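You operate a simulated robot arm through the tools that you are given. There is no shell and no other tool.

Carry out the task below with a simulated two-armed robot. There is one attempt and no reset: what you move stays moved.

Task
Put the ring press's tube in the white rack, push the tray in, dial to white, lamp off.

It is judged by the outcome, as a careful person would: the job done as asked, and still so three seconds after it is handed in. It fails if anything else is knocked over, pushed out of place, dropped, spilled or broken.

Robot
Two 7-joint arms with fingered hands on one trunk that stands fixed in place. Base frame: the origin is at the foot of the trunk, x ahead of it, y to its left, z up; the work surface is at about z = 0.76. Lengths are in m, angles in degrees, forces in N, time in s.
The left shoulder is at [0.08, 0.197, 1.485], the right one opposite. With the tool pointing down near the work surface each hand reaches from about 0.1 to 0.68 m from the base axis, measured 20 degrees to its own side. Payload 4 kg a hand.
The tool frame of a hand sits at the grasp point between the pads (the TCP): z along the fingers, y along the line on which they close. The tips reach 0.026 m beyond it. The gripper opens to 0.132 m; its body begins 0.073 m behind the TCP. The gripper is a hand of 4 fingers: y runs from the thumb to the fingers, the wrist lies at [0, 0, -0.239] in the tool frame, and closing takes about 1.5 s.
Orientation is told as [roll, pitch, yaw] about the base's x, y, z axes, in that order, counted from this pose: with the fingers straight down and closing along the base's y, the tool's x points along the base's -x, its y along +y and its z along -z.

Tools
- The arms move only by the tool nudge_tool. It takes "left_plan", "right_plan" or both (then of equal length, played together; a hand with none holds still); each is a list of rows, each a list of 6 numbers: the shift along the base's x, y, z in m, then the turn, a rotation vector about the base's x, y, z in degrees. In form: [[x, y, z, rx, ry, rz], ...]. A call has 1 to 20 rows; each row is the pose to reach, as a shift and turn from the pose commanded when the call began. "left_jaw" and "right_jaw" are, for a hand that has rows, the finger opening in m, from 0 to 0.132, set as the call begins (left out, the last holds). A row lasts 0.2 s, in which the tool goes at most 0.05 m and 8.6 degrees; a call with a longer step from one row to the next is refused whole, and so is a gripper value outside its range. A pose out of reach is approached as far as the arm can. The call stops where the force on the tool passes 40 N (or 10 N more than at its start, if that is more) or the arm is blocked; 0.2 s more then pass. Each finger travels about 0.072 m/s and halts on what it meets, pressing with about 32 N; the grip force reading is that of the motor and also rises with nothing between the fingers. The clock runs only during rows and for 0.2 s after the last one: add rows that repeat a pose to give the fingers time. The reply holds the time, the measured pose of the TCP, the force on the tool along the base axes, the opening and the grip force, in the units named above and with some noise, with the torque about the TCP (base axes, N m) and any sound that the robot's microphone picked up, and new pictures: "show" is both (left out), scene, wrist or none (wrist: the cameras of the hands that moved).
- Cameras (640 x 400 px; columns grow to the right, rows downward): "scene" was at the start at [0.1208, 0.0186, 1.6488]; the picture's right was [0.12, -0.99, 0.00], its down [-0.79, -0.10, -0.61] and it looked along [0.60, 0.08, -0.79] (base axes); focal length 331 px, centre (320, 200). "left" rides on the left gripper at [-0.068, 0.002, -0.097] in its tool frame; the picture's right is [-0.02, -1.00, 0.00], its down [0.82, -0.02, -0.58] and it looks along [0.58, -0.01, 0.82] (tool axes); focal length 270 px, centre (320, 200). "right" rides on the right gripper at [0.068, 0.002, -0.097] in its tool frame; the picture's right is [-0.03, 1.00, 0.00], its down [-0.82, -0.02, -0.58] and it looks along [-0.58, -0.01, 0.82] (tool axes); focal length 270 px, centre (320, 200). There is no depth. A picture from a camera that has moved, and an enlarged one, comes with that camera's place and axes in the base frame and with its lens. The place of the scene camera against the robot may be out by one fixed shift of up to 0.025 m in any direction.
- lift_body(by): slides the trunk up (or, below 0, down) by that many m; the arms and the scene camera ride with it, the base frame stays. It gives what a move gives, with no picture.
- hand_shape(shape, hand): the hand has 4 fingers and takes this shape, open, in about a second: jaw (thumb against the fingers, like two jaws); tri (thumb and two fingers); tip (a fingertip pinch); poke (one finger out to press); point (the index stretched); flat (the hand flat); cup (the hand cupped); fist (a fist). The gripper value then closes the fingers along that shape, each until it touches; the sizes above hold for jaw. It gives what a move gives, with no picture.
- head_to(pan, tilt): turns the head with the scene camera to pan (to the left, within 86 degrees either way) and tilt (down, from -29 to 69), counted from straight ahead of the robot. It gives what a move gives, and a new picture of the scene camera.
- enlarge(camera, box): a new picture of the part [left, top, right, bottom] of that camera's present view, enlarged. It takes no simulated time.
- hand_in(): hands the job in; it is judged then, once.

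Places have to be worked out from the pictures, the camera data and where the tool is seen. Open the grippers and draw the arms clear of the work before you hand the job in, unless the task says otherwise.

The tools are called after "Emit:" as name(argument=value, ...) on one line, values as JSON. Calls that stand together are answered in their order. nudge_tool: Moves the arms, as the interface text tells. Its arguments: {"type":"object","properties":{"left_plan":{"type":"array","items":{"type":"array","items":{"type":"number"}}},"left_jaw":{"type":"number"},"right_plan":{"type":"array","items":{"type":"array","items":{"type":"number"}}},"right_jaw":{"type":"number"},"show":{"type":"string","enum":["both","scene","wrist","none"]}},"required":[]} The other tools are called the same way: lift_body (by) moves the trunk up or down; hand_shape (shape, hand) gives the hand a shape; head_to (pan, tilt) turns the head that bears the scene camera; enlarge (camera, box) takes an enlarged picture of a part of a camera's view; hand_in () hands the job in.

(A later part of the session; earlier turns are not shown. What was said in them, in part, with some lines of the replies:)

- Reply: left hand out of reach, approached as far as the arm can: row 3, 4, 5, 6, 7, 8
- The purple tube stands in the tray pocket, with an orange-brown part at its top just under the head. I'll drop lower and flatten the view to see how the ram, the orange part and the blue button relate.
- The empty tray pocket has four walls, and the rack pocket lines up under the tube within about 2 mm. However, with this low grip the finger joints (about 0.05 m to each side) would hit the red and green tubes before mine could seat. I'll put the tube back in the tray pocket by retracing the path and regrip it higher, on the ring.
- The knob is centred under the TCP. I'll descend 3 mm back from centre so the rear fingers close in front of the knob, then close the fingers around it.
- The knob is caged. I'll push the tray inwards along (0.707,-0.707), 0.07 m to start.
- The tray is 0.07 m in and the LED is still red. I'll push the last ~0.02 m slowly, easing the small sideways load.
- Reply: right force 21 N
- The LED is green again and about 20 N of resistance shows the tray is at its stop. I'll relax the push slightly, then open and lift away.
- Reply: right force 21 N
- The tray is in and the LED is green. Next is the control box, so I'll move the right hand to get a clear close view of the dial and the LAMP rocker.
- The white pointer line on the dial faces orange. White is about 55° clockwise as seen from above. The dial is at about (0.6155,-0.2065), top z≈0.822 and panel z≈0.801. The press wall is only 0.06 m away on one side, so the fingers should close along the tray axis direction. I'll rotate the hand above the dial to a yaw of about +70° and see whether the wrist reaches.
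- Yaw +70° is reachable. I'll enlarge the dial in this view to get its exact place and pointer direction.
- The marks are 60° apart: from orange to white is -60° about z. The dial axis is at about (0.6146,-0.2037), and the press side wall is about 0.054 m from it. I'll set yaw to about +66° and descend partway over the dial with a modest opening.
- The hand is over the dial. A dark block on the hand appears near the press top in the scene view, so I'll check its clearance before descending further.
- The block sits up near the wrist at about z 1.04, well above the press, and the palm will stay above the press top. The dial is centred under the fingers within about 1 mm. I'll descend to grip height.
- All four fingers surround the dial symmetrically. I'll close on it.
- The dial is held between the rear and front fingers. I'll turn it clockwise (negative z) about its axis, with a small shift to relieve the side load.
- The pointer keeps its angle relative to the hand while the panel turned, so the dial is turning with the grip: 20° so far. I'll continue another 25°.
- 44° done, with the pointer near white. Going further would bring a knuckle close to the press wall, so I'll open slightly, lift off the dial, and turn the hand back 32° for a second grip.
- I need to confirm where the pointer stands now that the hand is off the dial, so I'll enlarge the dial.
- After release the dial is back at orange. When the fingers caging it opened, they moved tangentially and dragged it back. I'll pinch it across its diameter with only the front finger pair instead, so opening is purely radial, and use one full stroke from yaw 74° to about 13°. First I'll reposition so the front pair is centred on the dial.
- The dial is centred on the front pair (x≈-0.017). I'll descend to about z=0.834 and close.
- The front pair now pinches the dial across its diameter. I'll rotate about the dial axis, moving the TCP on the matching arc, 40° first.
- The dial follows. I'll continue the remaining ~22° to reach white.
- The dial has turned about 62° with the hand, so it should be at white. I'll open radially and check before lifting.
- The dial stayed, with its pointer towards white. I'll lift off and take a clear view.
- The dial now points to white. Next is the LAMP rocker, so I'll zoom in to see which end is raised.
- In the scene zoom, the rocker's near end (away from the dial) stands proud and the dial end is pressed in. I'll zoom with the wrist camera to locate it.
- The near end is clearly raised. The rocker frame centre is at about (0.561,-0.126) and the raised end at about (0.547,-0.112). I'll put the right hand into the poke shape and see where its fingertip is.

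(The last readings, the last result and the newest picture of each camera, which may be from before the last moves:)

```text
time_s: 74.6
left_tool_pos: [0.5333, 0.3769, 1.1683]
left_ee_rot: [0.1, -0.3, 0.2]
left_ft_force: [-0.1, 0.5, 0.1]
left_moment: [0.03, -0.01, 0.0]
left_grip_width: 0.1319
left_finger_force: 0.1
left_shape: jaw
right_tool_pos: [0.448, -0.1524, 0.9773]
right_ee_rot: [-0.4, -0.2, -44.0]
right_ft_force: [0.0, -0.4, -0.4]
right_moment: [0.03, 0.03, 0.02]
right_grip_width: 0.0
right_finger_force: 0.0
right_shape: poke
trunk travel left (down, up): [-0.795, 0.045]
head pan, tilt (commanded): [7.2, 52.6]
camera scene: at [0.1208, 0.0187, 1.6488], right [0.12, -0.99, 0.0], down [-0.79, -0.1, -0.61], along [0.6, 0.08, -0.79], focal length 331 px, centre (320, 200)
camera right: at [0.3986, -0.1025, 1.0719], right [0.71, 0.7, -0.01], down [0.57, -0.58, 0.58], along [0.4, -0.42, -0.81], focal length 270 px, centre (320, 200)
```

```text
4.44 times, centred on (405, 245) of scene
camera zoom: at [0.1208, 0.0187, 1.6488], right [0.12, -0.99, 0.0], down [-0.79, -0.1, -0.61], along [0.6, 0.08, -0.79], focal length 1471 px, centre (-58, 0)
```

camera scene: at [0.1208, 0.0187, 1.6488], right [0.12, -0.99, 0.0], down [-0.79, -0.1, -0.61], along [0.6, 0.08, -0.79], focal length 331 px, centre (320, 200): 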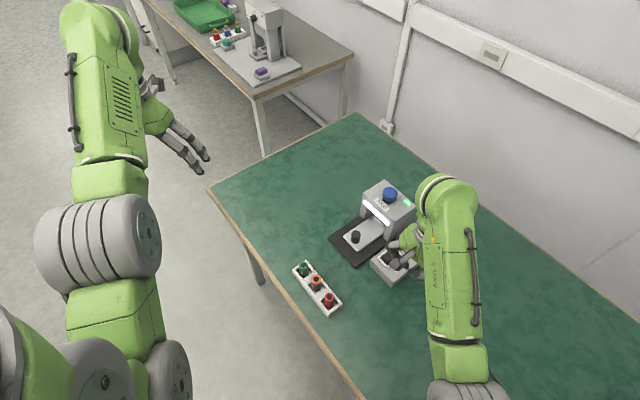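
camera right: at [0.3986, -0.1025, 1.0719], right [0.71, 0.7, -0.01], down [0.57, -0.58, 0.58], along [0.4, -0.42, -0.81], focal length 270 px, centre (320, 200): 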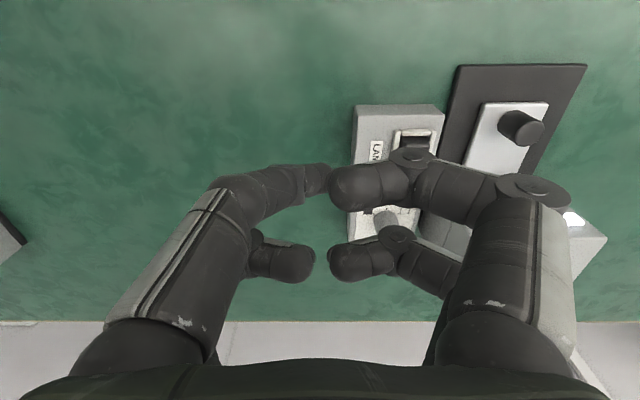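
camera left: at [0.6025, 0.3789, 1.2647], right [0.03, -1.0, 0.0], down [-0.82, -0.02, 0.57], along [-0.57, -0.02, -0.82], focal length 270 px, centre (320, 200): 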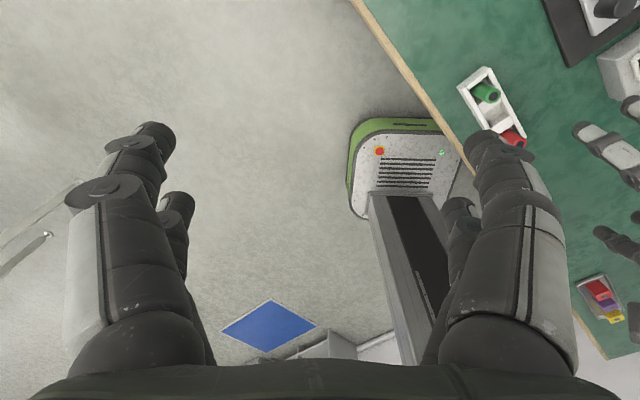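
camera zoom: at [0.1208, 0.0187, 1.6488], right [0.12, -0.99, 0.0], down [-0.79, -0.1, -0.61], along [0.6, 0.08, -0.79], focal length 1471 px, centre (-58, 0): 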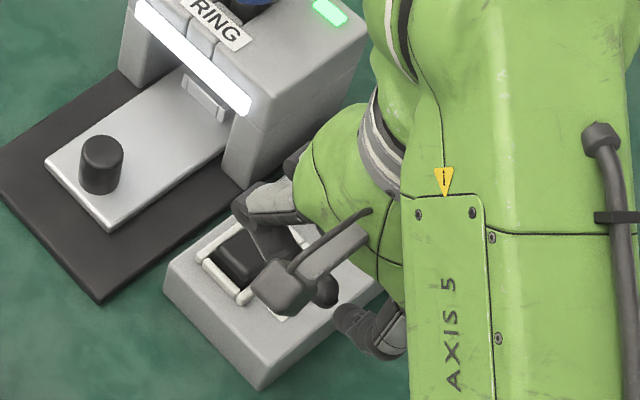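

The poke shape's geometry is unclear. I'll use the closed jaw with known fingertips instead, turned to yaw +45° so only the front pair is over the rocker's raised end and the rear pair is off to the side, over the box panel.

Emit:
hand_shape(hand="right", shape="jaw")

Emit:
nudge_tool(right_plan=[[0.005, 0.002, 0, 0, 0, 8.1], [0.012, 0.004, 0, 0, 0, 16.2], [0.02, 0.006, 0, 0, 0, 24.3], [0.03, 0.008, 0, 0, 0, 32.4], [0.04, 0.011, 0, 0, 0, 40.5], [0.05, 0.014, 0, 0, 0, 48.6], [0.06, 0.017, 0, 0, 0, 56.7], [0.07, 0.02, 0, 0, 0, 64.8], [0.08, 0.023, -0.005, 0, 0, 72.9], [0.088, 0.025, -0.01, 0, 0, 81], [0.0911, 0.0252, -0.02, 0, 0, 89], [0.0911, 0.0252, -0.04, 0, 0, 89]], right_jaw=0.0, show="both")

Emit:
enlarge(camera="right", box=[200, 80, 440, 280])

Emit:
enlarge(camera="scene", box=[360, 200, 450, 290])

```text
time_s: 75.5
left_tool_pos: [0.5336, 0.3773, 1.1676]
left_ee_rot: [0.1, -0.4, 0.2]
left_ft_force: [-1.2, -0.2, 0.1]
left_moment: [0.0, -0.02, -0.01]
left_grip_width: 0.1319
left_finger_force: 0.1
left_shape: jaw
right_tool_pos: [0.4485, -0.1531, 0.9756]
right_ee_rot: [-0.4, -0.2, -44.1]
right_ft_force: [-0.8, -0.4, 0.1]
right_moment: [0.04, 0.01, 0.01]
right_grip_width: 0.132
right_finger_force: 0.1
right_shape: jaw
trunk travel left (down, up): [-0.795, 0.045]
head pan, tilt (commanded): [7.2, 52.6]
```

```text
time_s: 78.1
left_tool_pos: [0.5344, 0.377, 1.1682]
left_ee_rot: [0.1, -0.4, 0.2]
left_ft_force: [-0.1, 0.8, -0.3]
left_moment: [-0.01, 0.01, 0.03]
left_grip_width: 0.1318
left_finger_force: 0.1
left_shape: jaw
right_tool_pos: [0.538, -0.1263, 0.9364]
right_ee_rot: [-0.4, -0.2, 45.0]
right_ft_force: [-0.5, 0.7, -1.0]
right_moment: [0.0, -0.02, 0.02]
right_grip_width: 0.0002
right_finger_force: 32.3
right_shape: jaw
trunk travel left (down, up): [-0.795, 0.045]
head pan, tilt (commanded): [7.2, 52.6]
camera scene: at [0.1211, 0.0186, 1.6489], right [0.12, -0.99, 0.0], down [-0.79, -0.1, -0.61], along [0.6, 0.08, -0.79], focal length 331 px, centre (320, 200)
camera right: at [0.4872, -0.1724, 1.0315], right [-0.69, 0.72, -0.01], down [0.59, 0.56, 0.58], along [0.42, 0.4, -0.81], focal length 270 px, centre (320, 200)
```

scene: 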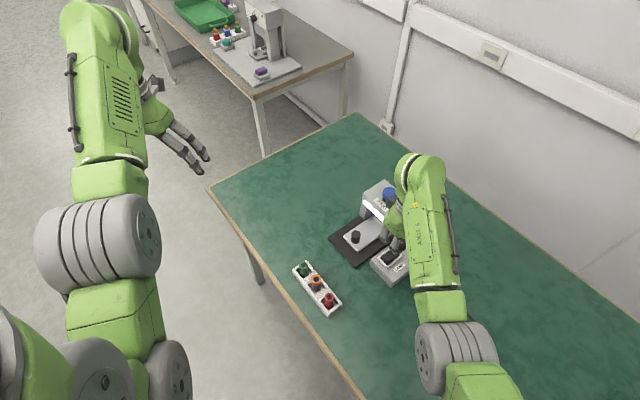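
right: 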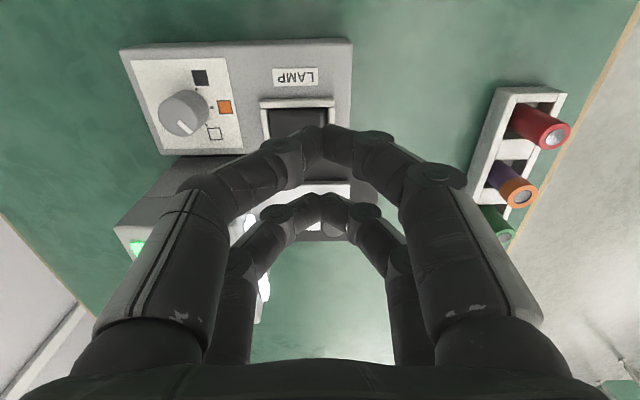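

```text
2.00 times, centred on (320, 180) of right
camera zoom: at [0.4872, -0.1724, 1.0315], right [-0.69, 0.72, -0.01], down [0.59, 0.56, 0.58], along [0.42, 0.4, -0.81], focal length 541 px, centre (320, 240)
```

zoom: 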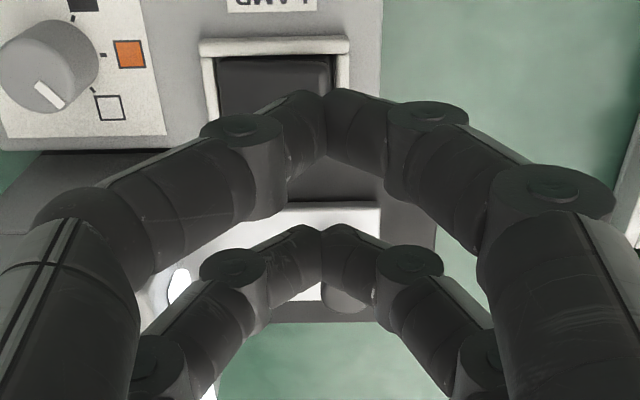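

```text
4.44 times, centred on (405, 245) of scene
camera zoom: at [0.1211, 0.0186, 1.6489], right [0.12, -0.99, 0.0], down [-0.79, -0.1, -0.61], along [0.6, 0.08, -0.79], focal length 1471 px, centre (-58, 0)
```

zoom: 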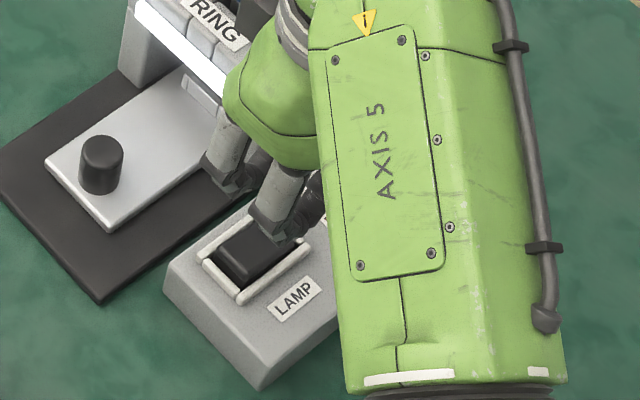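

The fingertips line up with the rocker's raised end, and the dial still shows white. I'll descend to just above it.

Emit:
nudge_tool(right_plan=[[-0.001, -0.001, -0.02, 0, 0, 0], [-0.002, -0.002, -0.045, 0, 0, 0], [-0.002, -0.002, -0.07, 0, 0, 0], [-0.002, -0.002, -0.084, 0, 0, 0]], show="both")

Emit:
enlarge(camera="scene", box=[360, 200, 450, 290])

Emit:
enlarge(camera="right", box=[200, 80, 440, 280])

```text
time_s: 79.1
left_tool_pos: [0.5348, 0.3762, 1.1682]
left_ee_rot: [0.1, -0.3, 0.3]
left_ft_force: [-0.2, 0.5, 0.9]
left_moment: [0.0, -0.02, 0.0]
left_grip_width: 0.132
left_finger_force: 0.0
left_shape: jaw
right_tool_pos: [0.5374, -0.1296, 0.852]
right_ee_rot: [-0.4, -0.2, 44.8]
right_ft_force: [0.0, 0.1, 0.6]
right_moment: [0.01, 0.03, 0.01]
right_grip_width: 0.0
right_finger_force: 31.8
right_shape: jaw
trunk travel left (down, up): [-0.795, 0.045]
head pan, tilt (commanded): [7.2, 52.6]
camera scene: at [0.1211, 0.0189, 1.6488], right [0.12, -0.99, 0.0], down [-0.79, -0.1, -0.61], along [0.6, 0.08, -0.79], focal length 331 px, centre (320, 200)
camera right: at [0.485, -0.1751, 0.9474], right [-0.69, 0.73, -0.01], down [0.59, 0.56, 0.58], along [0.43, 0.39, -0.81], focal length 270 px, centre (320, 200)
```

scene: 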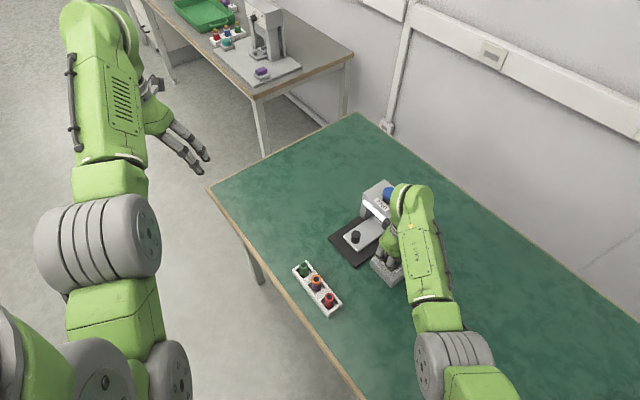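
right: 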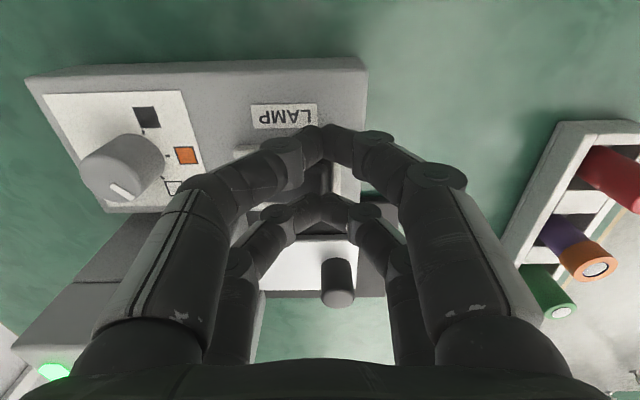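

```text
4.44 times, centred on (405, 245) of scene
camera zoom: at [0.1211, 0.0189, 1.6488], right [0.12, -0.99, 0.0], down [-0.79, -0.1, -0.61], along [0.6, 0.08, -0.79], focal length 1471 px, centre (-58, 0)
```

zoom: 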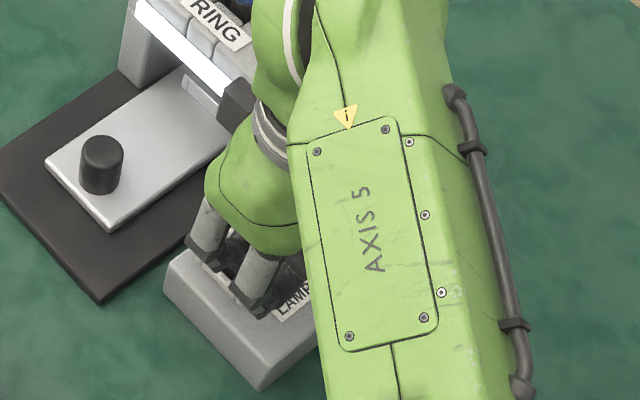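

```text
2.00 times, centred on (320, 180) of right
camera zoom: at [0.485, -0.1751, 0.9474], right [-0.69, 0.73, -0.01], down [0.59, 0.56, 0.58], along [0.43, 0.39, -0.81], focal length 541 px, centre (320, 240)
```

zoom: 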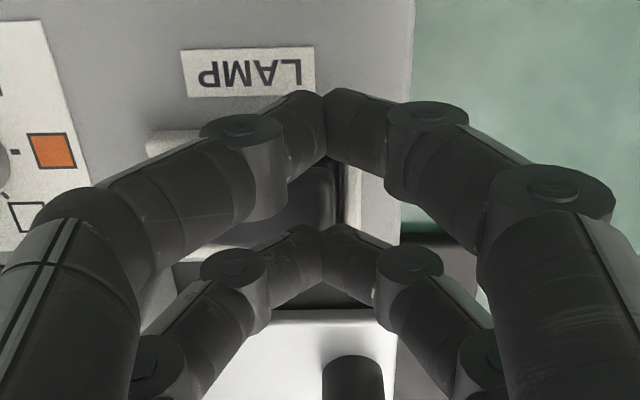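

The fingertips are near the frame's end bar, so I'll shift 6 mm towards the rocker's pivot and press down slowly.

Emit:
nudge_tool(right_plan=[[0.0042, -0.0042, 0, 0, 0, 0], [0.0042, -0.0042, -0.004, 0, 0, 0], [0.0042, -0.0042, -0.008, 0, 0, 0], [0.0042, -0.0042, -0.011, 0, 0, 0], [0.0042, -0.0042, -0.014, 0, 0, 0]], show="both")

Emit:
enlarge(camera="right", box=[200, 80, 440, 280])

Emit:
enlarge(camera="scene", box=[350, 170, 450, 290])

```text
time_s: 80.3
left_tool_pos: [0.5322, 0.3766, 1.1694]
left_ee_rot: [0.0, -0.4, 0.2]
left_ft_force: [-0.4, 0.2, -0.6]
left_moment: [0.0, 0.01, 0.02]
left_grip_width: 0.1318
left_finger_force: 0.0
left_shape: jaw
right_tool_pos: [0.5405, -0.1337, 0.8397]
right_ee_rot: [-0.8, -0.4, 44.9]
right_ft_force: [0.1, -2.3, 11.2]
right_moment: [0.05, -0.14, -0.04]
right_grip_width: 0.0002
right_finger_force: 32.1
right_shape: jaw
trunk travel left (down, up): [-0.795, 0.045]
head pan, tilt (commanded): [7.2, 52.6]
heard: click
camera scene: at [0.1183, 0.0187, 1.6492], right [0.12, -0.99, 0.0], down [-0.79, -0.1, -0.61], along [0.6, 0.08, -0.79], focal length 331 px, centre (320, 200)
camera right: at [0.488, -0.1794, 0.9361], right [-0.69, 0.73, -0.01], down [0.59, 0.56, 0.58], along [0.43, 0.39, -0.81], focal length 270 px, centre (320, 200)
```

scene: 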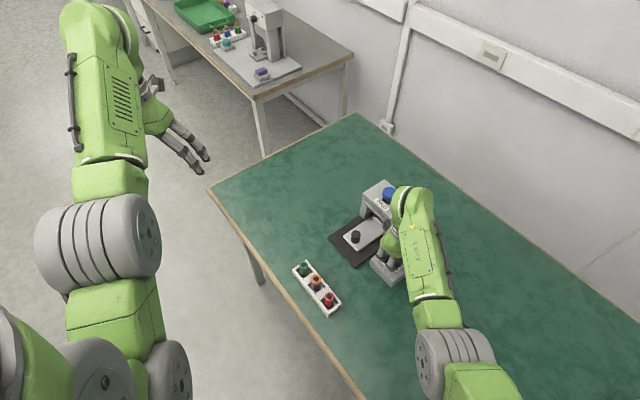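
right: 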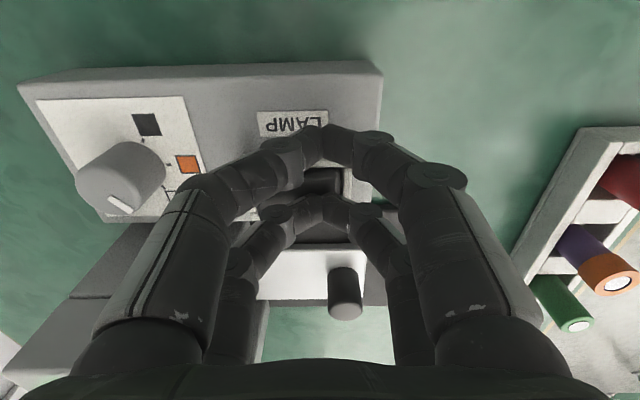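

```text
2.00 times, centred on (320, 180) of right
camera zoom: at [0.488, -0.1794, 0.9361], right [-0.69, 0.73, -0.01], down [0.59, 0.56, 0.58], along [0.43, 0.39, -0.81], focal length 541 px, centre (320, 240)
```

zoom: 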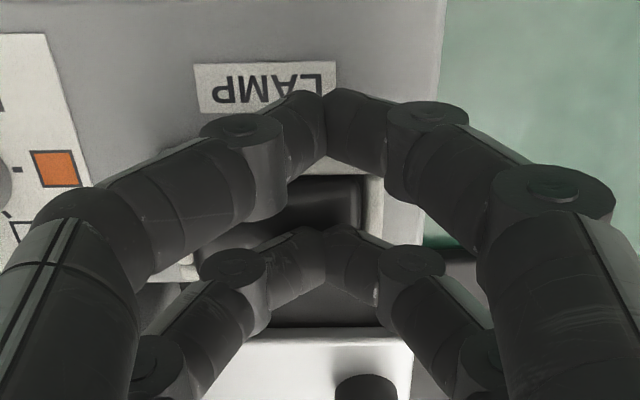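

```text
3.33 times, centred on (400, 230) of scene
camera zoom: at [0.1183, 0.0187, 1.6492], right [0.12, -0.99, 0.0], down [-0.79, -0.1, -0.61], along [0.6, 0.08, -0.79], focal length 1104 px, centre (53, 100)
```

zoom: 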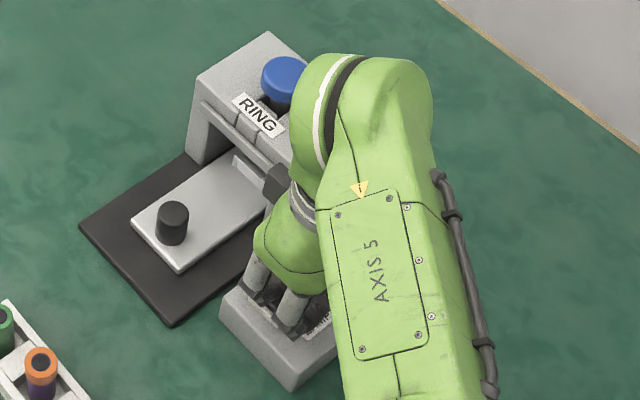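

A click was heard and the light bar went dark, so the lamp is off. I'll lift straight up and inspect everything.

Emit:
nudge_tool(right_plan=[[0, 0, 0.01, 0, 0, 0], [0, 0, 0.03, 0, 0, 0], [0, 0, 0.07, 0, 0, 0], [0, 0, 0.12, 0, 0, 0], [-0.03, -0.02, 0.16, 0, 0, -8], [-0.07, -0.05, 0.18, 0, 0, -16], [-0.11, -0.08, 0.19, 0, 0, -24], [-0.15, -0.11, 0.19, 0, 0, -32], [-0.18, -0.13, 0.19, 0, 0, -40], [-0.19, -0.15, 0.19, 0, 0, -45]], show="both")

Emit:
enlarge(camera="scene", box=[280, 170, 460, 320])

Emit:
enlarge(camera="scene", box=[360, 210, 450, 290])

```text
refused: row 5 steps farther than a row can; nothing moved
```

```text
2.67 times, centred on (370, 245) of scene
camera zoom: at [0.1183, 0.0187, 1.6492], right [0.12, -0.99, 0.0], down [-0.79, -0.1, -0.61], along [0.6, 0.08, -0.79], focal length 883 px, centre (187, 80)
```

zoom: 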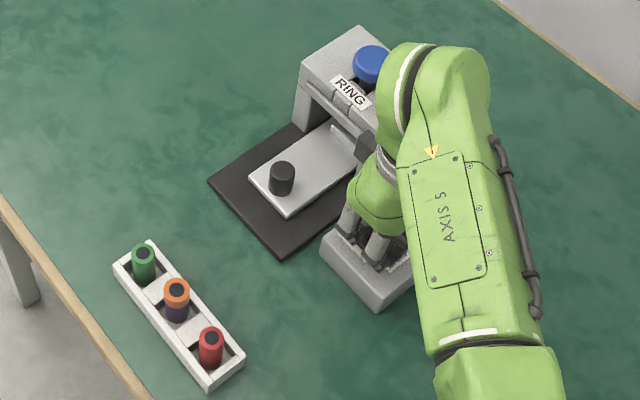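

```text
5.00 times, centred on (405, 250) of scene
camera zoom: at [0.1183, 0.0187, 1.6492], right [0.12, -0.99, 0.0], down [-0.79, -0.1, -0.61], along [0.6, 0.08, -0.79], focal length 1655 px, centre (-105, -50)
```

zoom: 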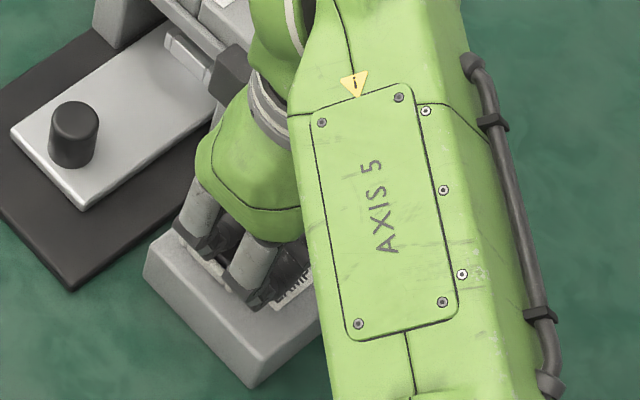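

One row was too long and the call was refused. I'll redo the retreat with smaller steps: straight up first, then back.

Emit:
nudge_tool(right_plan=[[0, 0, 0.01, 0, 0, 0], [0, 0, 0.03, 0, 0, 0], [0, 0, 0.065, 0, 0, 0], [0, 0, 0.105, 0, 0, 0], [0, 0, 0.145, 0, 0, 0], [-0.02, -0.015, 0.17, 0, 0, -7], [-0.05, -0.035, 0.18, 0, 0, -14], [-0.08, -0.055, 0.185, 0, 0, -21], [-0.11, -0.075, 0.19, 0, 0, -28], [-0.14, -0.095, 0.19, 0, 0, -35], [-0.165, -0.115, 0.19, 0, 0, -42]], show="both")

Emit:
enlarge(camera="scene", box=[280, 170, 460, 320])

Emit:
enlarge(camera="scene", box=[360, 200, 450, 290])

```text
time_s: 82.7
left_tool_pos: [0.5338, 0.3763, 1.1678]
left_ee_rot: [0.1, -0.3, 0.2]
left_ft_force: [-0.2, -1.2, -0.3]
left_moment: [0.03, -0.02, 0.01]
left_grip_width: 0.132
left_finger_force: 0.0
left_shape: jaw
right_tool_pos: [0.3785, -0.2459, 1.0301]
right_ee_rot: [-0.7, -0.8, 3.4]
right_ft_force: [-0.1, -0.3, -0.7]
right_moment: [0.02, -0.03, 0.0]
right_grip_width: 0.0
right_finger_force: 31.7
right_shape: jaw
trunk travel left (down, up): [-0.795, 0.045]
head pan, tilt (commanded): [7.2, 52.6]
camera scene: at [0.1195, 0.0184, 1.6482], right [0.12, -0.99, 0.0], down [-0.79, -0.1, -0.61], along [0.6, 0.08, -0.79], focal length 331 px, centre (320, 200)
camera right: at [0.3083, -0.2467, 1.1252], right [-0.03, 1.0, -0.01], down [0.81, 0.03, 0.59], along [0.59, 0.01, -0.81], focal length 270 px, centre (320, 200)
```

scene: 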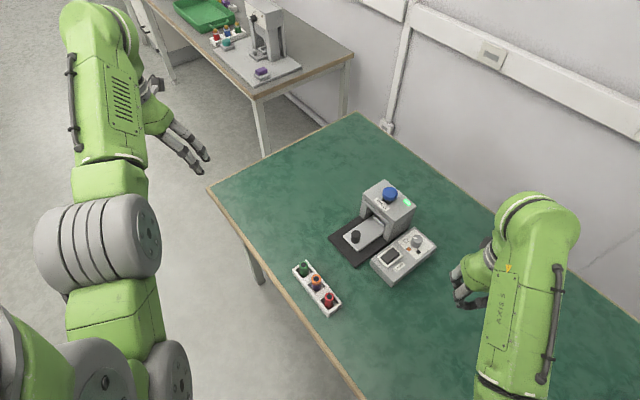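
right: 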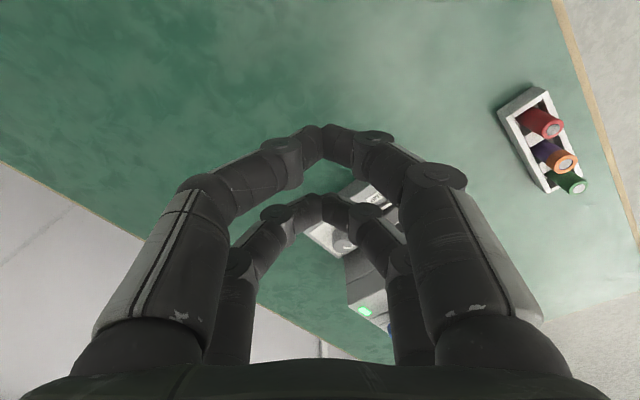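

```text
2.67 times, centred on (370, 245) of scene
camera zoom: at [0.1195, 0.0184, 1.6482], right [0.12, -0.99, 0.0], down [-0.79, -0.1, -0.61], along [0.6, 0.08, -0.79], focal length 883 px, centre (187, 80)
```

zoom: 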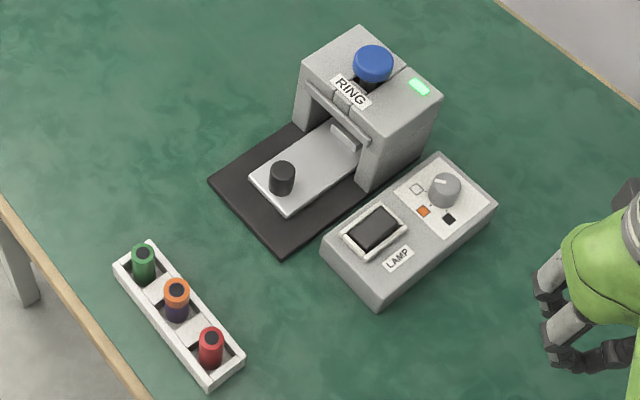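

```text
4.44 times, centred on (405, 245) of scene
camera zoom: at [0.1195, 0.0184, 1.6482], right [0.12, -0.99, 0.0], down [-0.79, -0.1, -0.61], along [0.6, 0.08, -0.79], focal length 1471 px, centre (-58, 0)
```

zoom: 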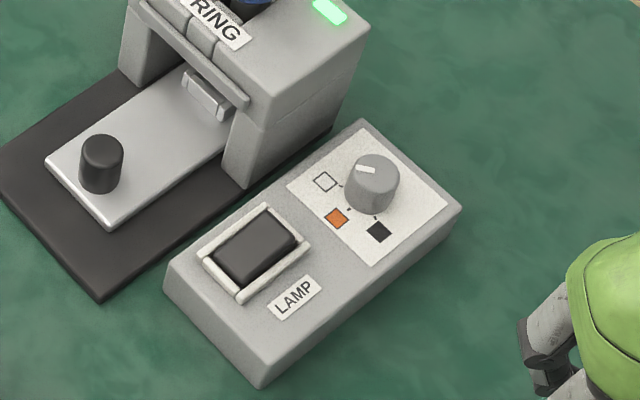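

All four results are visible: the orange-ringed tube in the rack, the tray in with a green LED, the dial pointer on white, and the light bar off. Nothing else has moved. I'll open the right hand and draw it back clear before handing in.

Emit:
nudge_tool(right_plan=[[-0.01, -0.01, 0.01, 0, 0, 0], [-0.02, -0.03, 0.03, 0, 0, 0], [-0.03, -0.05, 0.05, 0, 0, 0], [-0.03, -0.06, 0.06, 0, 0, 0], [-0.03, -0.06, 0.06, 0, 0, 0], [-0.03, -0.06, 0.06, 0, 0, 0], [-0.03, -0.06, 0.06, 0, 0, 0], [-0.03, -0.06, 0.06, 0, 0, 0]], right_jaw=0.13, show="both")

Emit:
enlarge(camera="scene", box=[395, 220, 445, 260])

Emit:
enlarge(camera="left", box=[440, 0, 640, 200])

```text
time_s: 83.5
left_tool_pos: [0.5336, 0.3785, 1.1721]
left_ee_rot: [0.1, -0.3, 0.2]
left_ft_force: [0.6, -0.1, -0.9]
left_moment: [-0.02, 0.01, 0.0]
left_grip_width: 0.1316
left_finger_force: 0.0
left_shape: jaw
right_tool_pos: [0.3716, -0.2388, 1.0707]
right_ee_rot: [-1.0, -1.9, 13.4]
right_ft_force: [-0.3, 0.7, 0.4]
right_moment: [-0.03, 0.02, -0.01]
right_grip_width: 0.1301
right_finger_force: 0.0
right_shape: jaw
right hand out of reach, approached as far as the arm can: row 3
trunk travel left (down, up): [-0.795, 0.045]
head pan, tilt (commanded): [7.2, 52.6]
stopped in row 3 (right hand): the arm was blocked; the commanded pose is now the measured one
camera scene: at [0.1201, 0.0189, 1.6512], right [0.12, -0.99, 0.0], down [-0.79, -0.1, -0.61], along [0.6, 0.08, -0.79], focal length 331 px, centre (320, 200)
camera right: at [0.3, -0.2506, 1.1645], right [-0.21, 0.98, -0.02], down [0.78, 0.17, 0.6], along [0.59, 0.11, -0.8], focal length 270 px, centre (320, 200)
```

scene: 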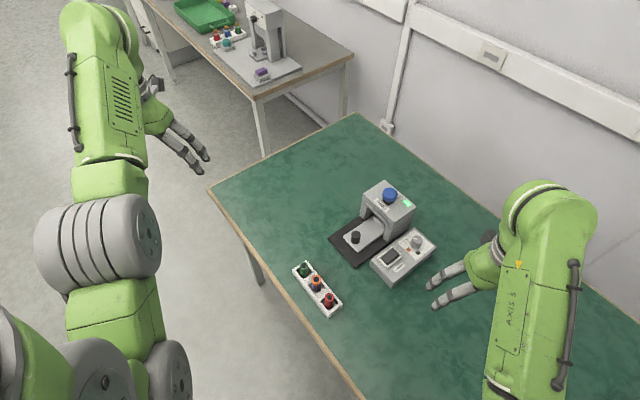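
right: 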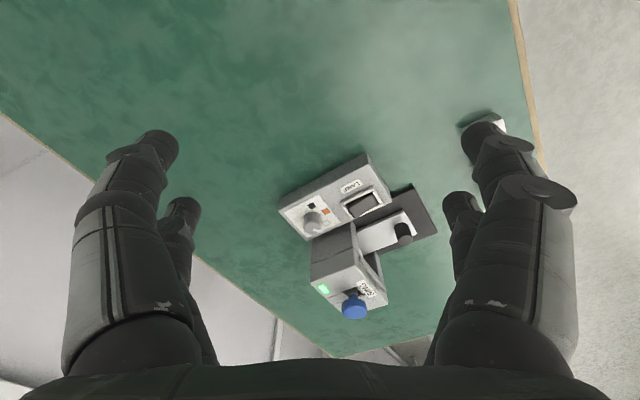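

```text
10.00 times, centred on (420, 240) of scene
camera zoom: at [0.1201, 0.0189, 1.6512], right [0.12, -0.99, 0.0], down [-0.79, -0.1, -0.61], along [0.6, 0.08, -0.79], focal length 3311 px, centre (-680, -200)
```

zoom: 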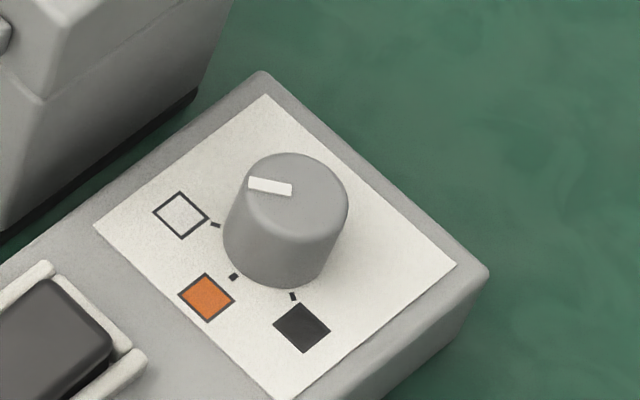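

```text
2.00 times, centred on (540, 100) of left
camera zoom: at [0.6007, 0.378, 1.2685], right [0.03, -1.0, 0.0], down [-0.82, -0.02, 0.57], along [-0.57, -0.01, -0.82], focal length 541 px, centre (-120, 400)
```

zoom: 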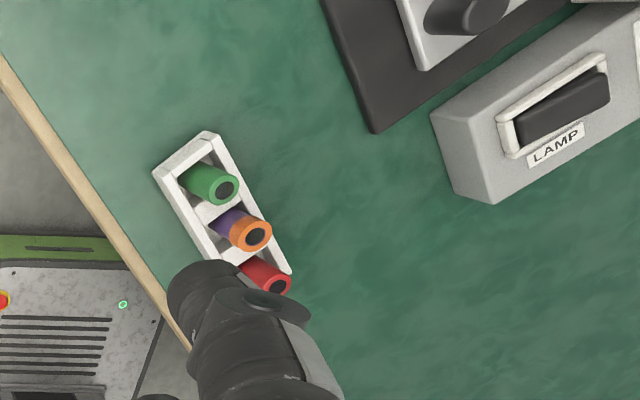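

The right arm stopped at its own reach limit but is open and clear. Before handing in I'll check the dial angle more precisely in the wrist view.

Emit:
enlarge(camera="right", box=[275, 190, 355, 250])

Emit:
enlarge(camera="scene", box=[405, 225, 430, 250])

```text
6.67 times, centred on (315, 220) of right
camera zoom: at [0.3, -0.2506, 1.1645], right [-0.21, 0.98, -0.02], down [0.78, 0.17, 0.6], along [0.59, 0.11, -0.8], focal length 1802 px, centre (353, 67)
```

zoom: 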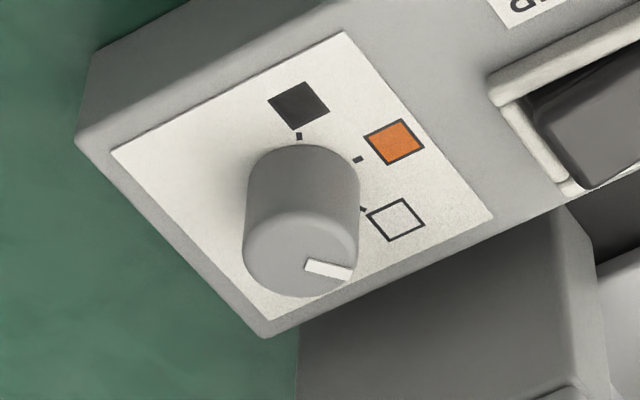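

```text
16.00 times, centred on (418, 238) of scene
camera zoom: at [0.1201, 0.0189, 1.6512], right [0.12, -0.99, 0.0], down [-0.79, -0.1, -0.61], along [0.6, 0.08, -0.79], focal length 5297 px, centre (-1240, -400)
```

zoom: 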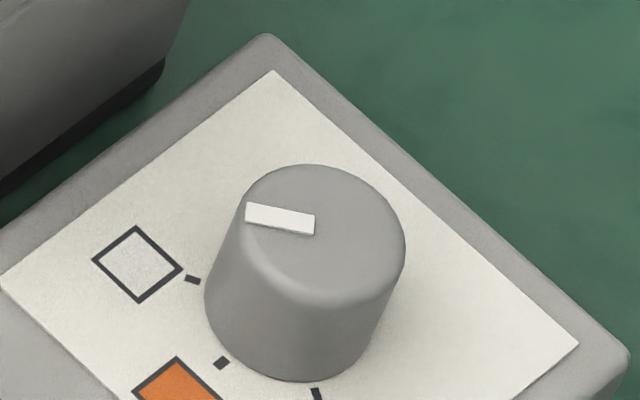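

Using the three ticks as a scale, both views put the pointer at about 50° from orange. That is some 10° short of white, because the pinch slipped a little. I'll go back and turn it the remaining bit, approaching at yaw +50°.

Emit:
nudge_tool(right_plan=[[0.03, 0.003, 0, -0.1, 0.2, 4.6], [0.06, 0.006, 0, -0.2, 0.4, 9.2], [0.095, 0.009, -0.005, -0.4, 0.6, 13.7], [0.13, 0.012, -0.02, -0.5, 0.8, 18.3], [0.165, 0.015, -0.045, -0.6, 1.0, 22.9], [0.2, 0.018, -0.075, -0.8, 1.2, 27.5], [0.225, 0.021, -0.105, -0.9, 1.4, 32], [0.232, 0.0223, -0.125, -1.0, 1.6, 36.6], [0.232, 0.0223, -0.16, -1.0, 1.6, 36.6]], right_jaw=0.05, show="both")

Emit:
enlarge(camera="right", box=[200, 80, 440, 280])

```text
time_s: 85.5
left_tool_pos: [0.5336, 0.3768, 1.1692]
left_ee_rot: [0.1, -0.3, 0.1]
left_ft_force: [-0.4, 0.6, 0.2]
left_moment: [-0.01, 0.01, 0.01]
left_grip_width: 0.1321
left_finger_force: 0.1
left_shape: jaw
right_tool_pos: [0.603, -0.2138, 0.9074]
right_ee_rot: [-1.1, 0.1, 50.0]
right_ft_force: [0.1, -0.2, -0.4]
right_moment: [-0.02, -0.03, 0.01]
right_grip_width: 0.0505
right_finger_force: 0.1
right_shape: jaw
trunk travel left (down, up): [-0.795, 0.045]
head pan, tilt (commanded): [7.2, 52.6]
camera scene: at [0.121, 0.0184, 1.6489], right [0.12, -0.99, 0.0], down [-0.79, -0.1, -0.61], along [0.6, 0.08, -0.79], focal length 331 px, centre (320, 200)
camera right: at [0.5546, -0.2645, 1.0034], right [-0.75, 0.66, -0.02], down [0.53, 0.62, 0.58], along [0.39, 0.42, -0.82], focal length 270 px, centre (320, 200)
```

scene: 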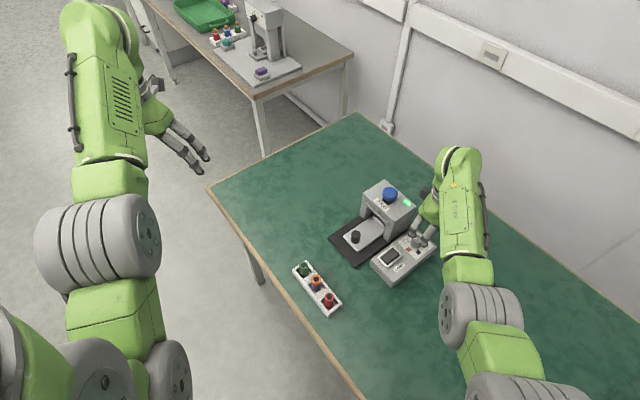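
right: 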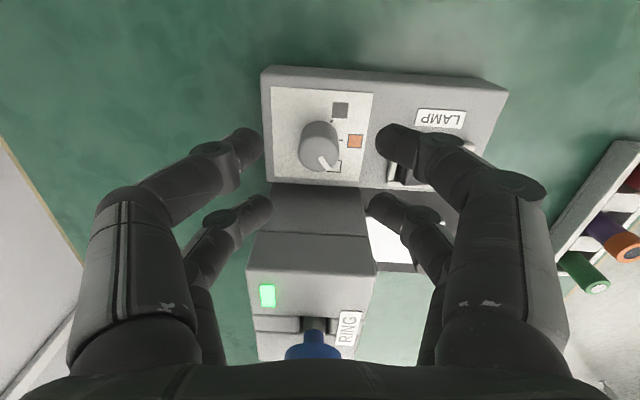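

```text
2.00 times, centred on (320, 180) of right
camera zoom: at [0.5546, -0.2645, 1.0034], right [-0.75, 0.66, -0.02], down [0.53, 0.62, 0.58], along [0.39, 0.42, -0.82], focal length 541 px, centre (320, 240)
```

zoom: 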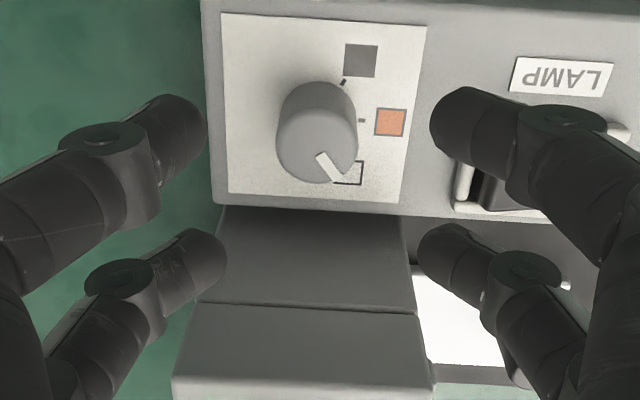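

I'll zoom in on the dial from this view to measure the pointer against the ticks once more.

Emit:
enlarge(camera="right", box=[285, 95, 375, 185])

```text
4.44 times, centred on (330, 140) of right
camera zoom: at [0.5546, -0.2645, 1.0034], right [-0.75, 0.66, -0.02], down [0.53, 0.62, 0.58], along [0.39, 0.42, -0.82], focal length 1201 px, centre (276, 467)
```

zoom: 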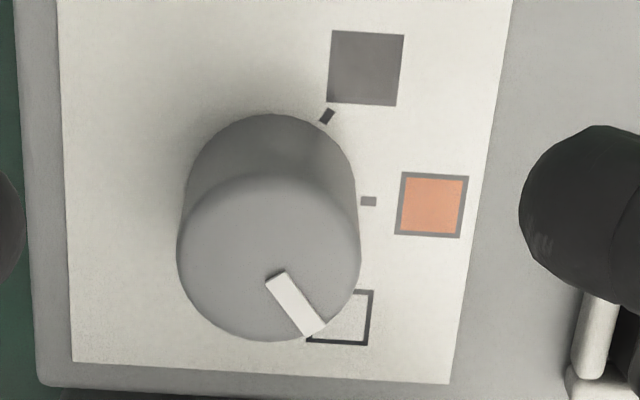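

Two measurements agree that the dial is about 9° short of white. I'll descend again with the front pair over the dial and pinch it.

Emit:
nudge_tool(right_plan=[[0, -0.0014, -0.02, 0, 0, 0], [0, -0.0028, -0.04, 0, 0, 0], [0, -0.0028, -0.06, 0, 0, 0], [0, -0.0028, -0.073, 0, 0, 0]], show="none")

Emit:
enlarge(camera="right", box=[200, 100, 440, 280])

```text
time_s: 86.5
left_tool_pos: [0.5335, 0.3782, 1.1684]
left_ee_rot: [0.0, -0.3, 0.2]
left_ft_force: [-0.4, -0.5, 0.0]
left_moment: [-0.01, -0.01, -0.01]
left_grip_width: 0.1318
left_finger_force: 0.0
left_shape: jaw
right_tool_pos: [0.6023, -0.2186, 0.8321]
right_ee_rot: [-1.0, 0.2, 49.7]
right_ft_force: [0.5, -0.4, 0.3]
right_moment: [0.01, 0.0, 0.0]
right_grip_width: 0.0503
right_finger_force: 0.0
right_shape: jaw
trunk travel left (down, up): [-0.795, 0.045]
head pan, tilt (commanded): [7.2, 52.6]
```

```text
2.22 times, centred on (320, 190) of right
camera zoom: at [0.5544, -0.2687, 0.9287], right [-0.75, 0.66, -0.02], down [0.54, 0.62, 0.58], along [0.39, 0.42, -0.82], focal length 601 px, centre (320, 222)
```

zoom: 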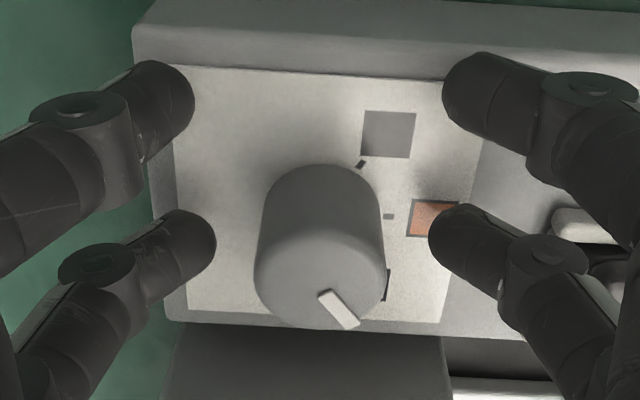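

The dial is centred between the front fingertips. I'll close on it.

Emit:
nudge_tool(right_plan=[[0, 0, 0, 0, 0, 0], [0, 0, 0, 0, 0, 0], [0, 0, 0, 0, 0, 0], [0, 0, 0, 0, 0, 0]], right_jaw=0.0, show="none")

Emit:
enlarge(camera="right", box=[200, 100, 440, 280])

```text
time_s: 87.5
left_tool_pos: [0.5337, 0.3759, 1.1685]
left_ee_rot: [0.1, -0.3, 0.2]
left_ft_force: [0.7, -0.9, 0.9]
left_moment: [-0.02, 0.0, -0.01]
left_grip_width: 0.132
left_finger_force: 0.0
left_shape: jaw
right_tool_pos: [0.6029, -0.2191, 0.8324]
right_ee_rot: [-1.0, 0.2, 49.8]
right_ft_force: [0.9, 0.6, -2.6]
right_moment: [-0.06, 0.03, 0.0]
right_grip_width: 0.0
right_finger_force: 31.9
right_shape: jaw
trunk travel left (down, up): [-0.795, 0.045]
head pan, tilt (commanded): [7.2, 52.6]
```

```text
2.22 times, centred on (320, 190) of right
camera zoom: at [0.5545, -0.2687, 0.9285], right [-0.75, 0.66, -0.02], down [0.54, 0.62, 0.57], along [0.39, 0.42, -0.82], focal length 601 px, centre (320, 222)
```

zoom: 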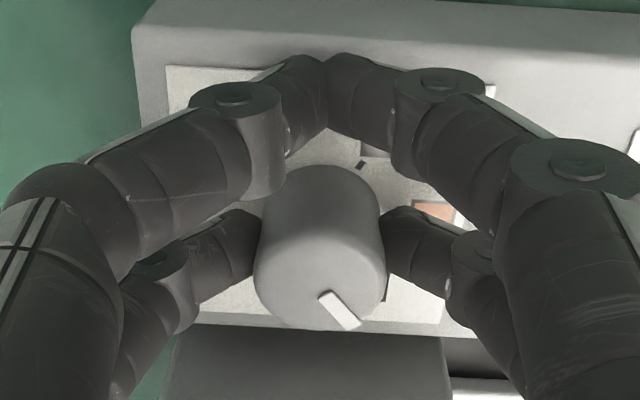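

It is pinched without disturbing the pointer. I'll turn it 14° clockwise about the dial axis.

Emit:
nudge_tool(right_plan=[[-0.0005, 0.0005, 0, 0, 0, -2.5], [-0.0011, 0.001, 0, 0, 0, -5], [-0.0016, 0.0016, 0, 0, 0, -7.5], [-0.0021, 0.0021, 0, 0, 0, -10], [-0.0025, 0.0026, 0, 0, 0, -12], [-0.0029, 0.0031, 0, 0, 0, -14]], show="none")

Emit:
enlarge(camera="right", box=[200, 100, 440, 280])

```text
time_s: 88.8
left_tool_pos: [0.5331, 0.3766, 1.1689]
left_ee_rot: [0.1, -0.4, 0.2]
left_ft_force: [0.6, 0.3, 0.4]
left_moment: [0.01, 0.0, 0.01]
left_grip_width: 0.1318
left_finger_force: 0.0
left_shape: jaw
right_tool_pos: [0.6, -0.2157, 0.8333]
right_ee_rot: [-0.8, 0.2, 35.8]
right_ft_force: [-6.1, 1.4, -8.9]
right_moment: [-0.08, 0.25, 0.21]
right_grip_width: 0.0
right_finger_force: 32.0
right_shape: jaw
trunk travel left (down, up): [-0.795, 0.045]
head pan, tilt (commanded): [7.2, 52.6]
```

```text
2.22 times, centred on (320, 190) of right
camera zoom: at [0.5415, -0.2529, 0.929], right [-0.56, 0.83, -0.02], down [0.67, 0.47, 0.57], along [0.48, 0.31, -0.82], focal length 601 px, centre (320, 222)
```

zoom: 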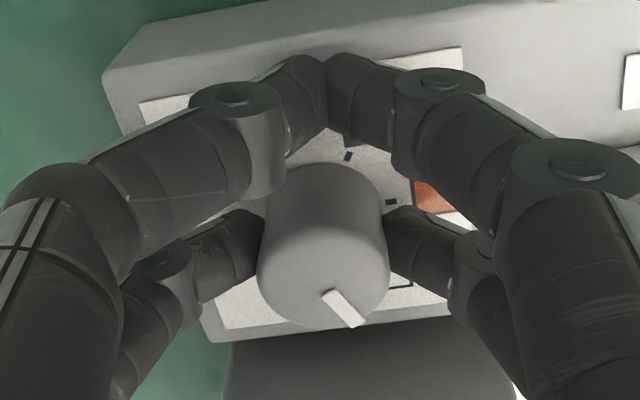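

The dial followed, with a clearly higher resisting torque (0.21 N m), suggesting an end stop. I'll release radially and check.

Emit:
nudge_tool(right_plan=[[0, 0, 0, 0, 0, 0], [0, 0, 0, 0, 0, 0], [0, 0, 0, 0, 0, 0], [0, 0, 0.015, 0, 0, 0], [0, 0, 0.04, 0, 0, 0], [0, 0, 0.075, 0, 0, 0]], right_jaw=0.05, show="wrist")

Emit:
enlarge(camera="right", box=[285, 95, 375, 185])

Emit:
enlarge(camera="scene", box=[400, 225, 430, 250])

```text
time_s: 90.2
left_tool_pos: [0.5332, 0.3767, 1.1696]
left_ee_rot: [0.1, -0.3, 0.3]
left_ft_force: [0.0, 0.8, 0.4]
left_moment: [0.04, -0.02, 0.0]
left_grip_width: 0.1317
left_finger_force: 0.1
left_shape: jaw
right_tool_pos: [0.6, -0.2181, 0.9091]
right_ee_rot: [-1.0, 0.2, 35.7]
right_ft_force: [-0.3, -1.1, 0.8]
right_moment: [0.0, 0.01, 0.01]
right_grip_width: 0.0498
right_finger_force: 0.1
right_shape: jaw
trunk travel left (down, up): [-0.795, 0.045]
head pan, tilt (commanded): [7.2, 52.6]
camera right: at [0.541, -0.2539, 1.0059], right [-0.56, 0.83, -0.02], down [0.67, 0.47, 0.58], along [0.48, 0.31, -0.82], focal length 270 px, centre (320, 200)
```

right: 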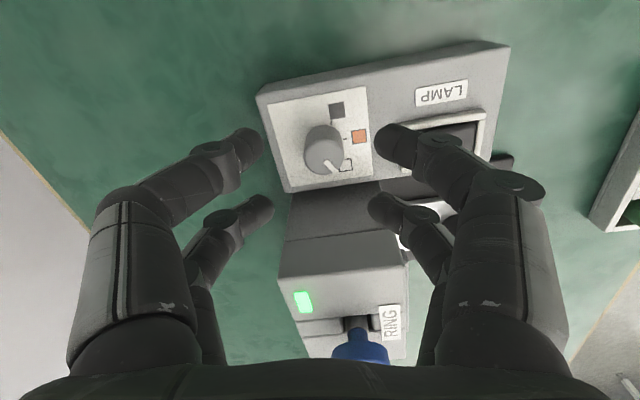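

```text
4.44 times, centred on (330, 140) of right
camera zoom: at [0.541, -0.2539, 1.0059], right [-0.56, 0.83, -0.02], down [0.67, 0.47, 0.58], along [0.48, 0.31, -0.82], focal length 1201 px, centre (276, 467)
```

zoom: 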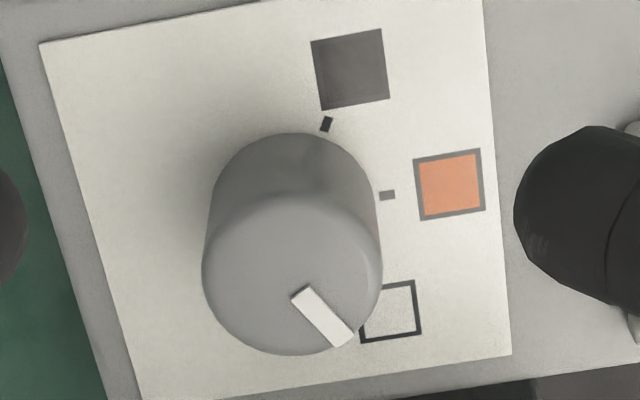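

```text
16.00 times, centred on (415, 238) of scene
camera zoom: at [0.1204, 0.019, 1.6488], right [0.12, -0.99, 0.0], down [-0.79, -0.1, -0.61], along [0.6, 0.08, -0.79], focal length 5297 px, centre (-1200, -400)
```

zoom: 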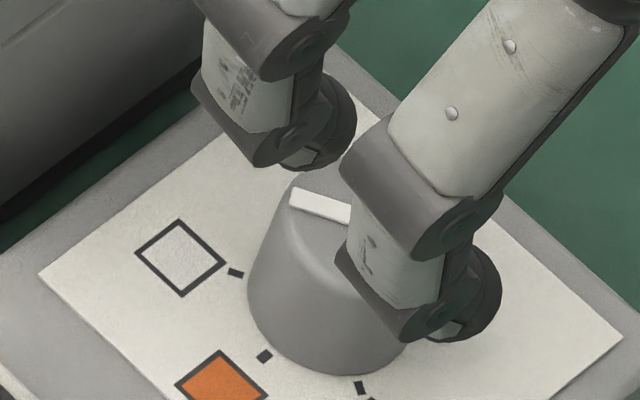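

Using camera rays, the pointer now lies at about 75° and the white mark at about 74.5°, so the dial is on white. I'll withdraw the right hand up and back and open it.

Emit:
nudge_tool(right_plan=[[0, 0, 0.04, 0, 0, 0], [-0.01, 0, 0.08, 0, 0, 0], [-0.03, 0, 0.12, 0, 0, -6], [-0.06, 0.005, 0.14, 0, 0, -12], [-0.09, 0.01, 0.14, 0, 0, -18], [-0.12, 0.015, 0.14, 0, 0, -24], [-0.15, 0.02, 0.14, 0, 0, -30], [-0.18, 0.025, 0.14, 0, 0, -35], [-0.2, 0.03, 0.14, 0, 0, -35], [-0.21, 0.03, 0.14, 0, 0, -35]], right_jaw=0.13, show="both")

Emit:
enlarge(camera="scene", box=[280, 170, 460, 320])

Emit:
enlarge(camera="scene", box=[365, 215, 445, 285])

Emit:
enlarge(camera="right", box=[240, 80, 500, 350])

```text
time_s: 92.5
left_tool_pos: [0.5334, 0.3768, 1.1694]
left_ee_rot: [0.0, -0.3, 0.2]
left_ft_force: [-0.7, -1.1, 0.2]
left_moment: [-0.01, 0.02, 0.02]
left_grip_width: 0.1323
left_finger_force: 0.1
left_shape: jaw
right_tool_pos: [0.3896, -0.1859, 1.0502]
right_ee_rot: [-1.1, 0.2, 0.8]
right_ft_force: [0.0, 0.0, 0.0]
right_moment: [0.0, -0.02, 0.01]
right_grip_width: 0.1299
right_finger_force: 0.1
right_shape: jaw
trunk travel left (down, up): [-0.795, 0.045]
head pan, tilt (commanded): [7.2, 52.6]
camera scene: at [0.1209, 0.0187, 1.6488], right [0.12, -0.99, 0.0], down [-0.79, -0.1, -0.61], along [0.6, 0.08, -0.79], focal length 331 px, centre (320, 200)
camera right: at [0.3208, -0.1834, 1.1454], right [0.01, 1.0, -0.02], down [0.82, 0.0, 0.58], along [0.58, -0.02, -0.82], focal length 270 px, centre (320, 200)
```

scene: 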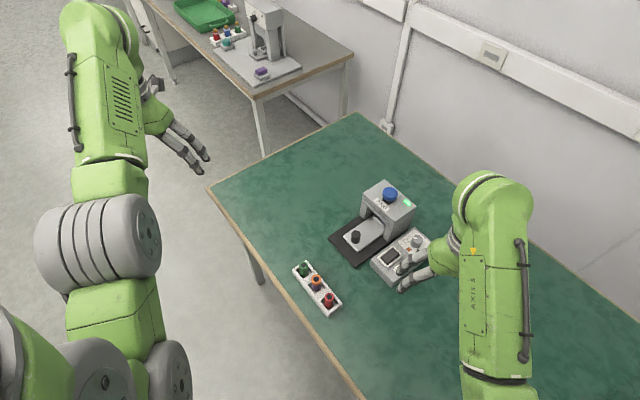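
right: 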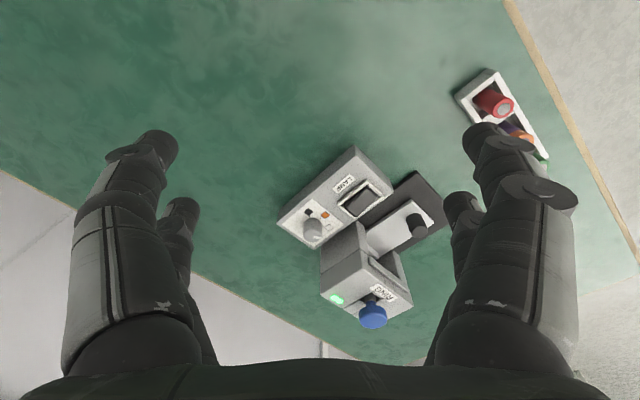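

```text
2.67 times, centred on (370, 245) of scene
camera zoom: at [0.1209, 0.0187, 1.6488], right [0.12, -0.99, 0.0], down [-0.79, -0.1, -0.61], along [0.6, 0.08, -0.79], focal length 883 px, centre (187, 80)
```

zoom: 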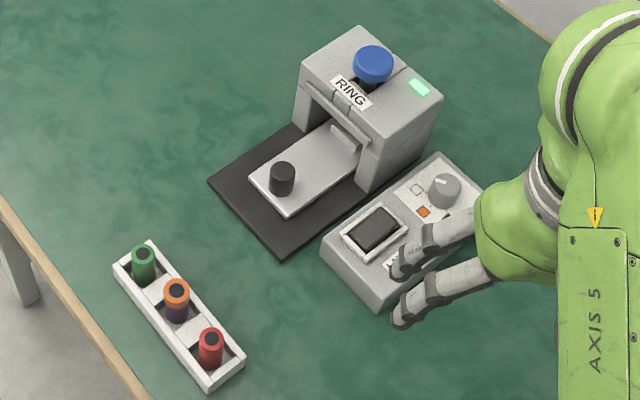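

```text
5.71 times, centred on (405, 250) of scene
camera zoom: at [0.1209, 0.0187, 1.6488], right [0.12, -0.99, 0.0], down [-0.79, -0.1, -0.61], along [0.6, 0.08, -0.79], focal length 1892 px, centre (-166, -86)
```

zoom: 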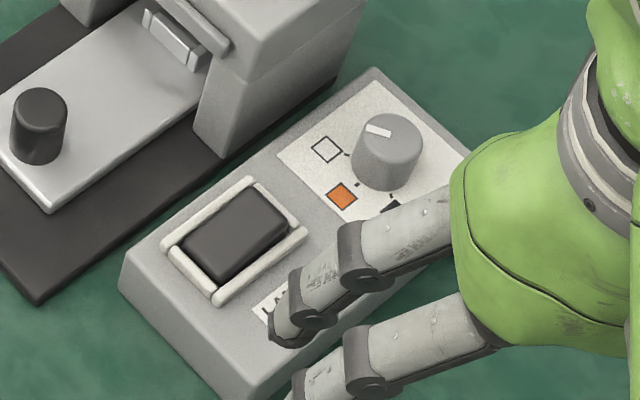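

```text
1.48 times, centred on (370, 215) of right
camera zoom: at [0.3208, -0.1834, 1.1454], right [0.01, 1.0, -0.02], down [0.82, 0.0, 0.58], along [0.58, -0.02, -0.82], focal length 400 px, centre (246, 178)
```

zoom: 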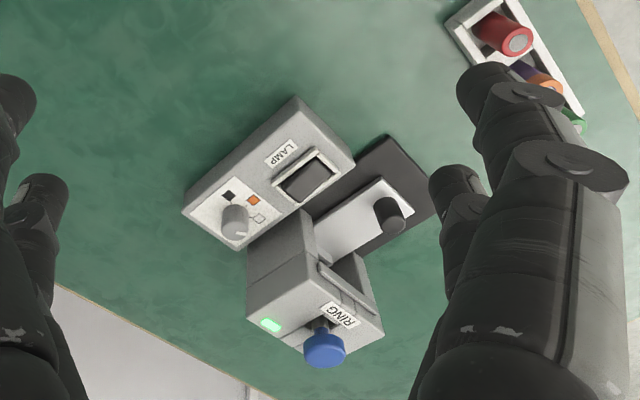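

Everything checks out: the tube is in the rack, the tray is in (green LED), the dial points to white, the lamp bar is dark, both hands are open and clear, and nothing else has shifted. I'm handing in.

Emit:
hand_in()

```text
The job is handed in.
```

The job is handed in, with all four parts done:

- **Tube:** the press's purple tube with the orange ring is in the white rack's middle pocket, upright between red and green.
- **Tray:** it is pushed in to its stop, and the press LED is green again.
- **Dial:** the pointer is on white, within about a degree by my last camera measurement. My first turn left it about 10° short, so I went back and corrected it.
- **Lamp:** I pressed the rocker, heard a click, and the light bar went dark.

In the last pictures nothing else had moved, both hands were open, and the arms were clear of the work.
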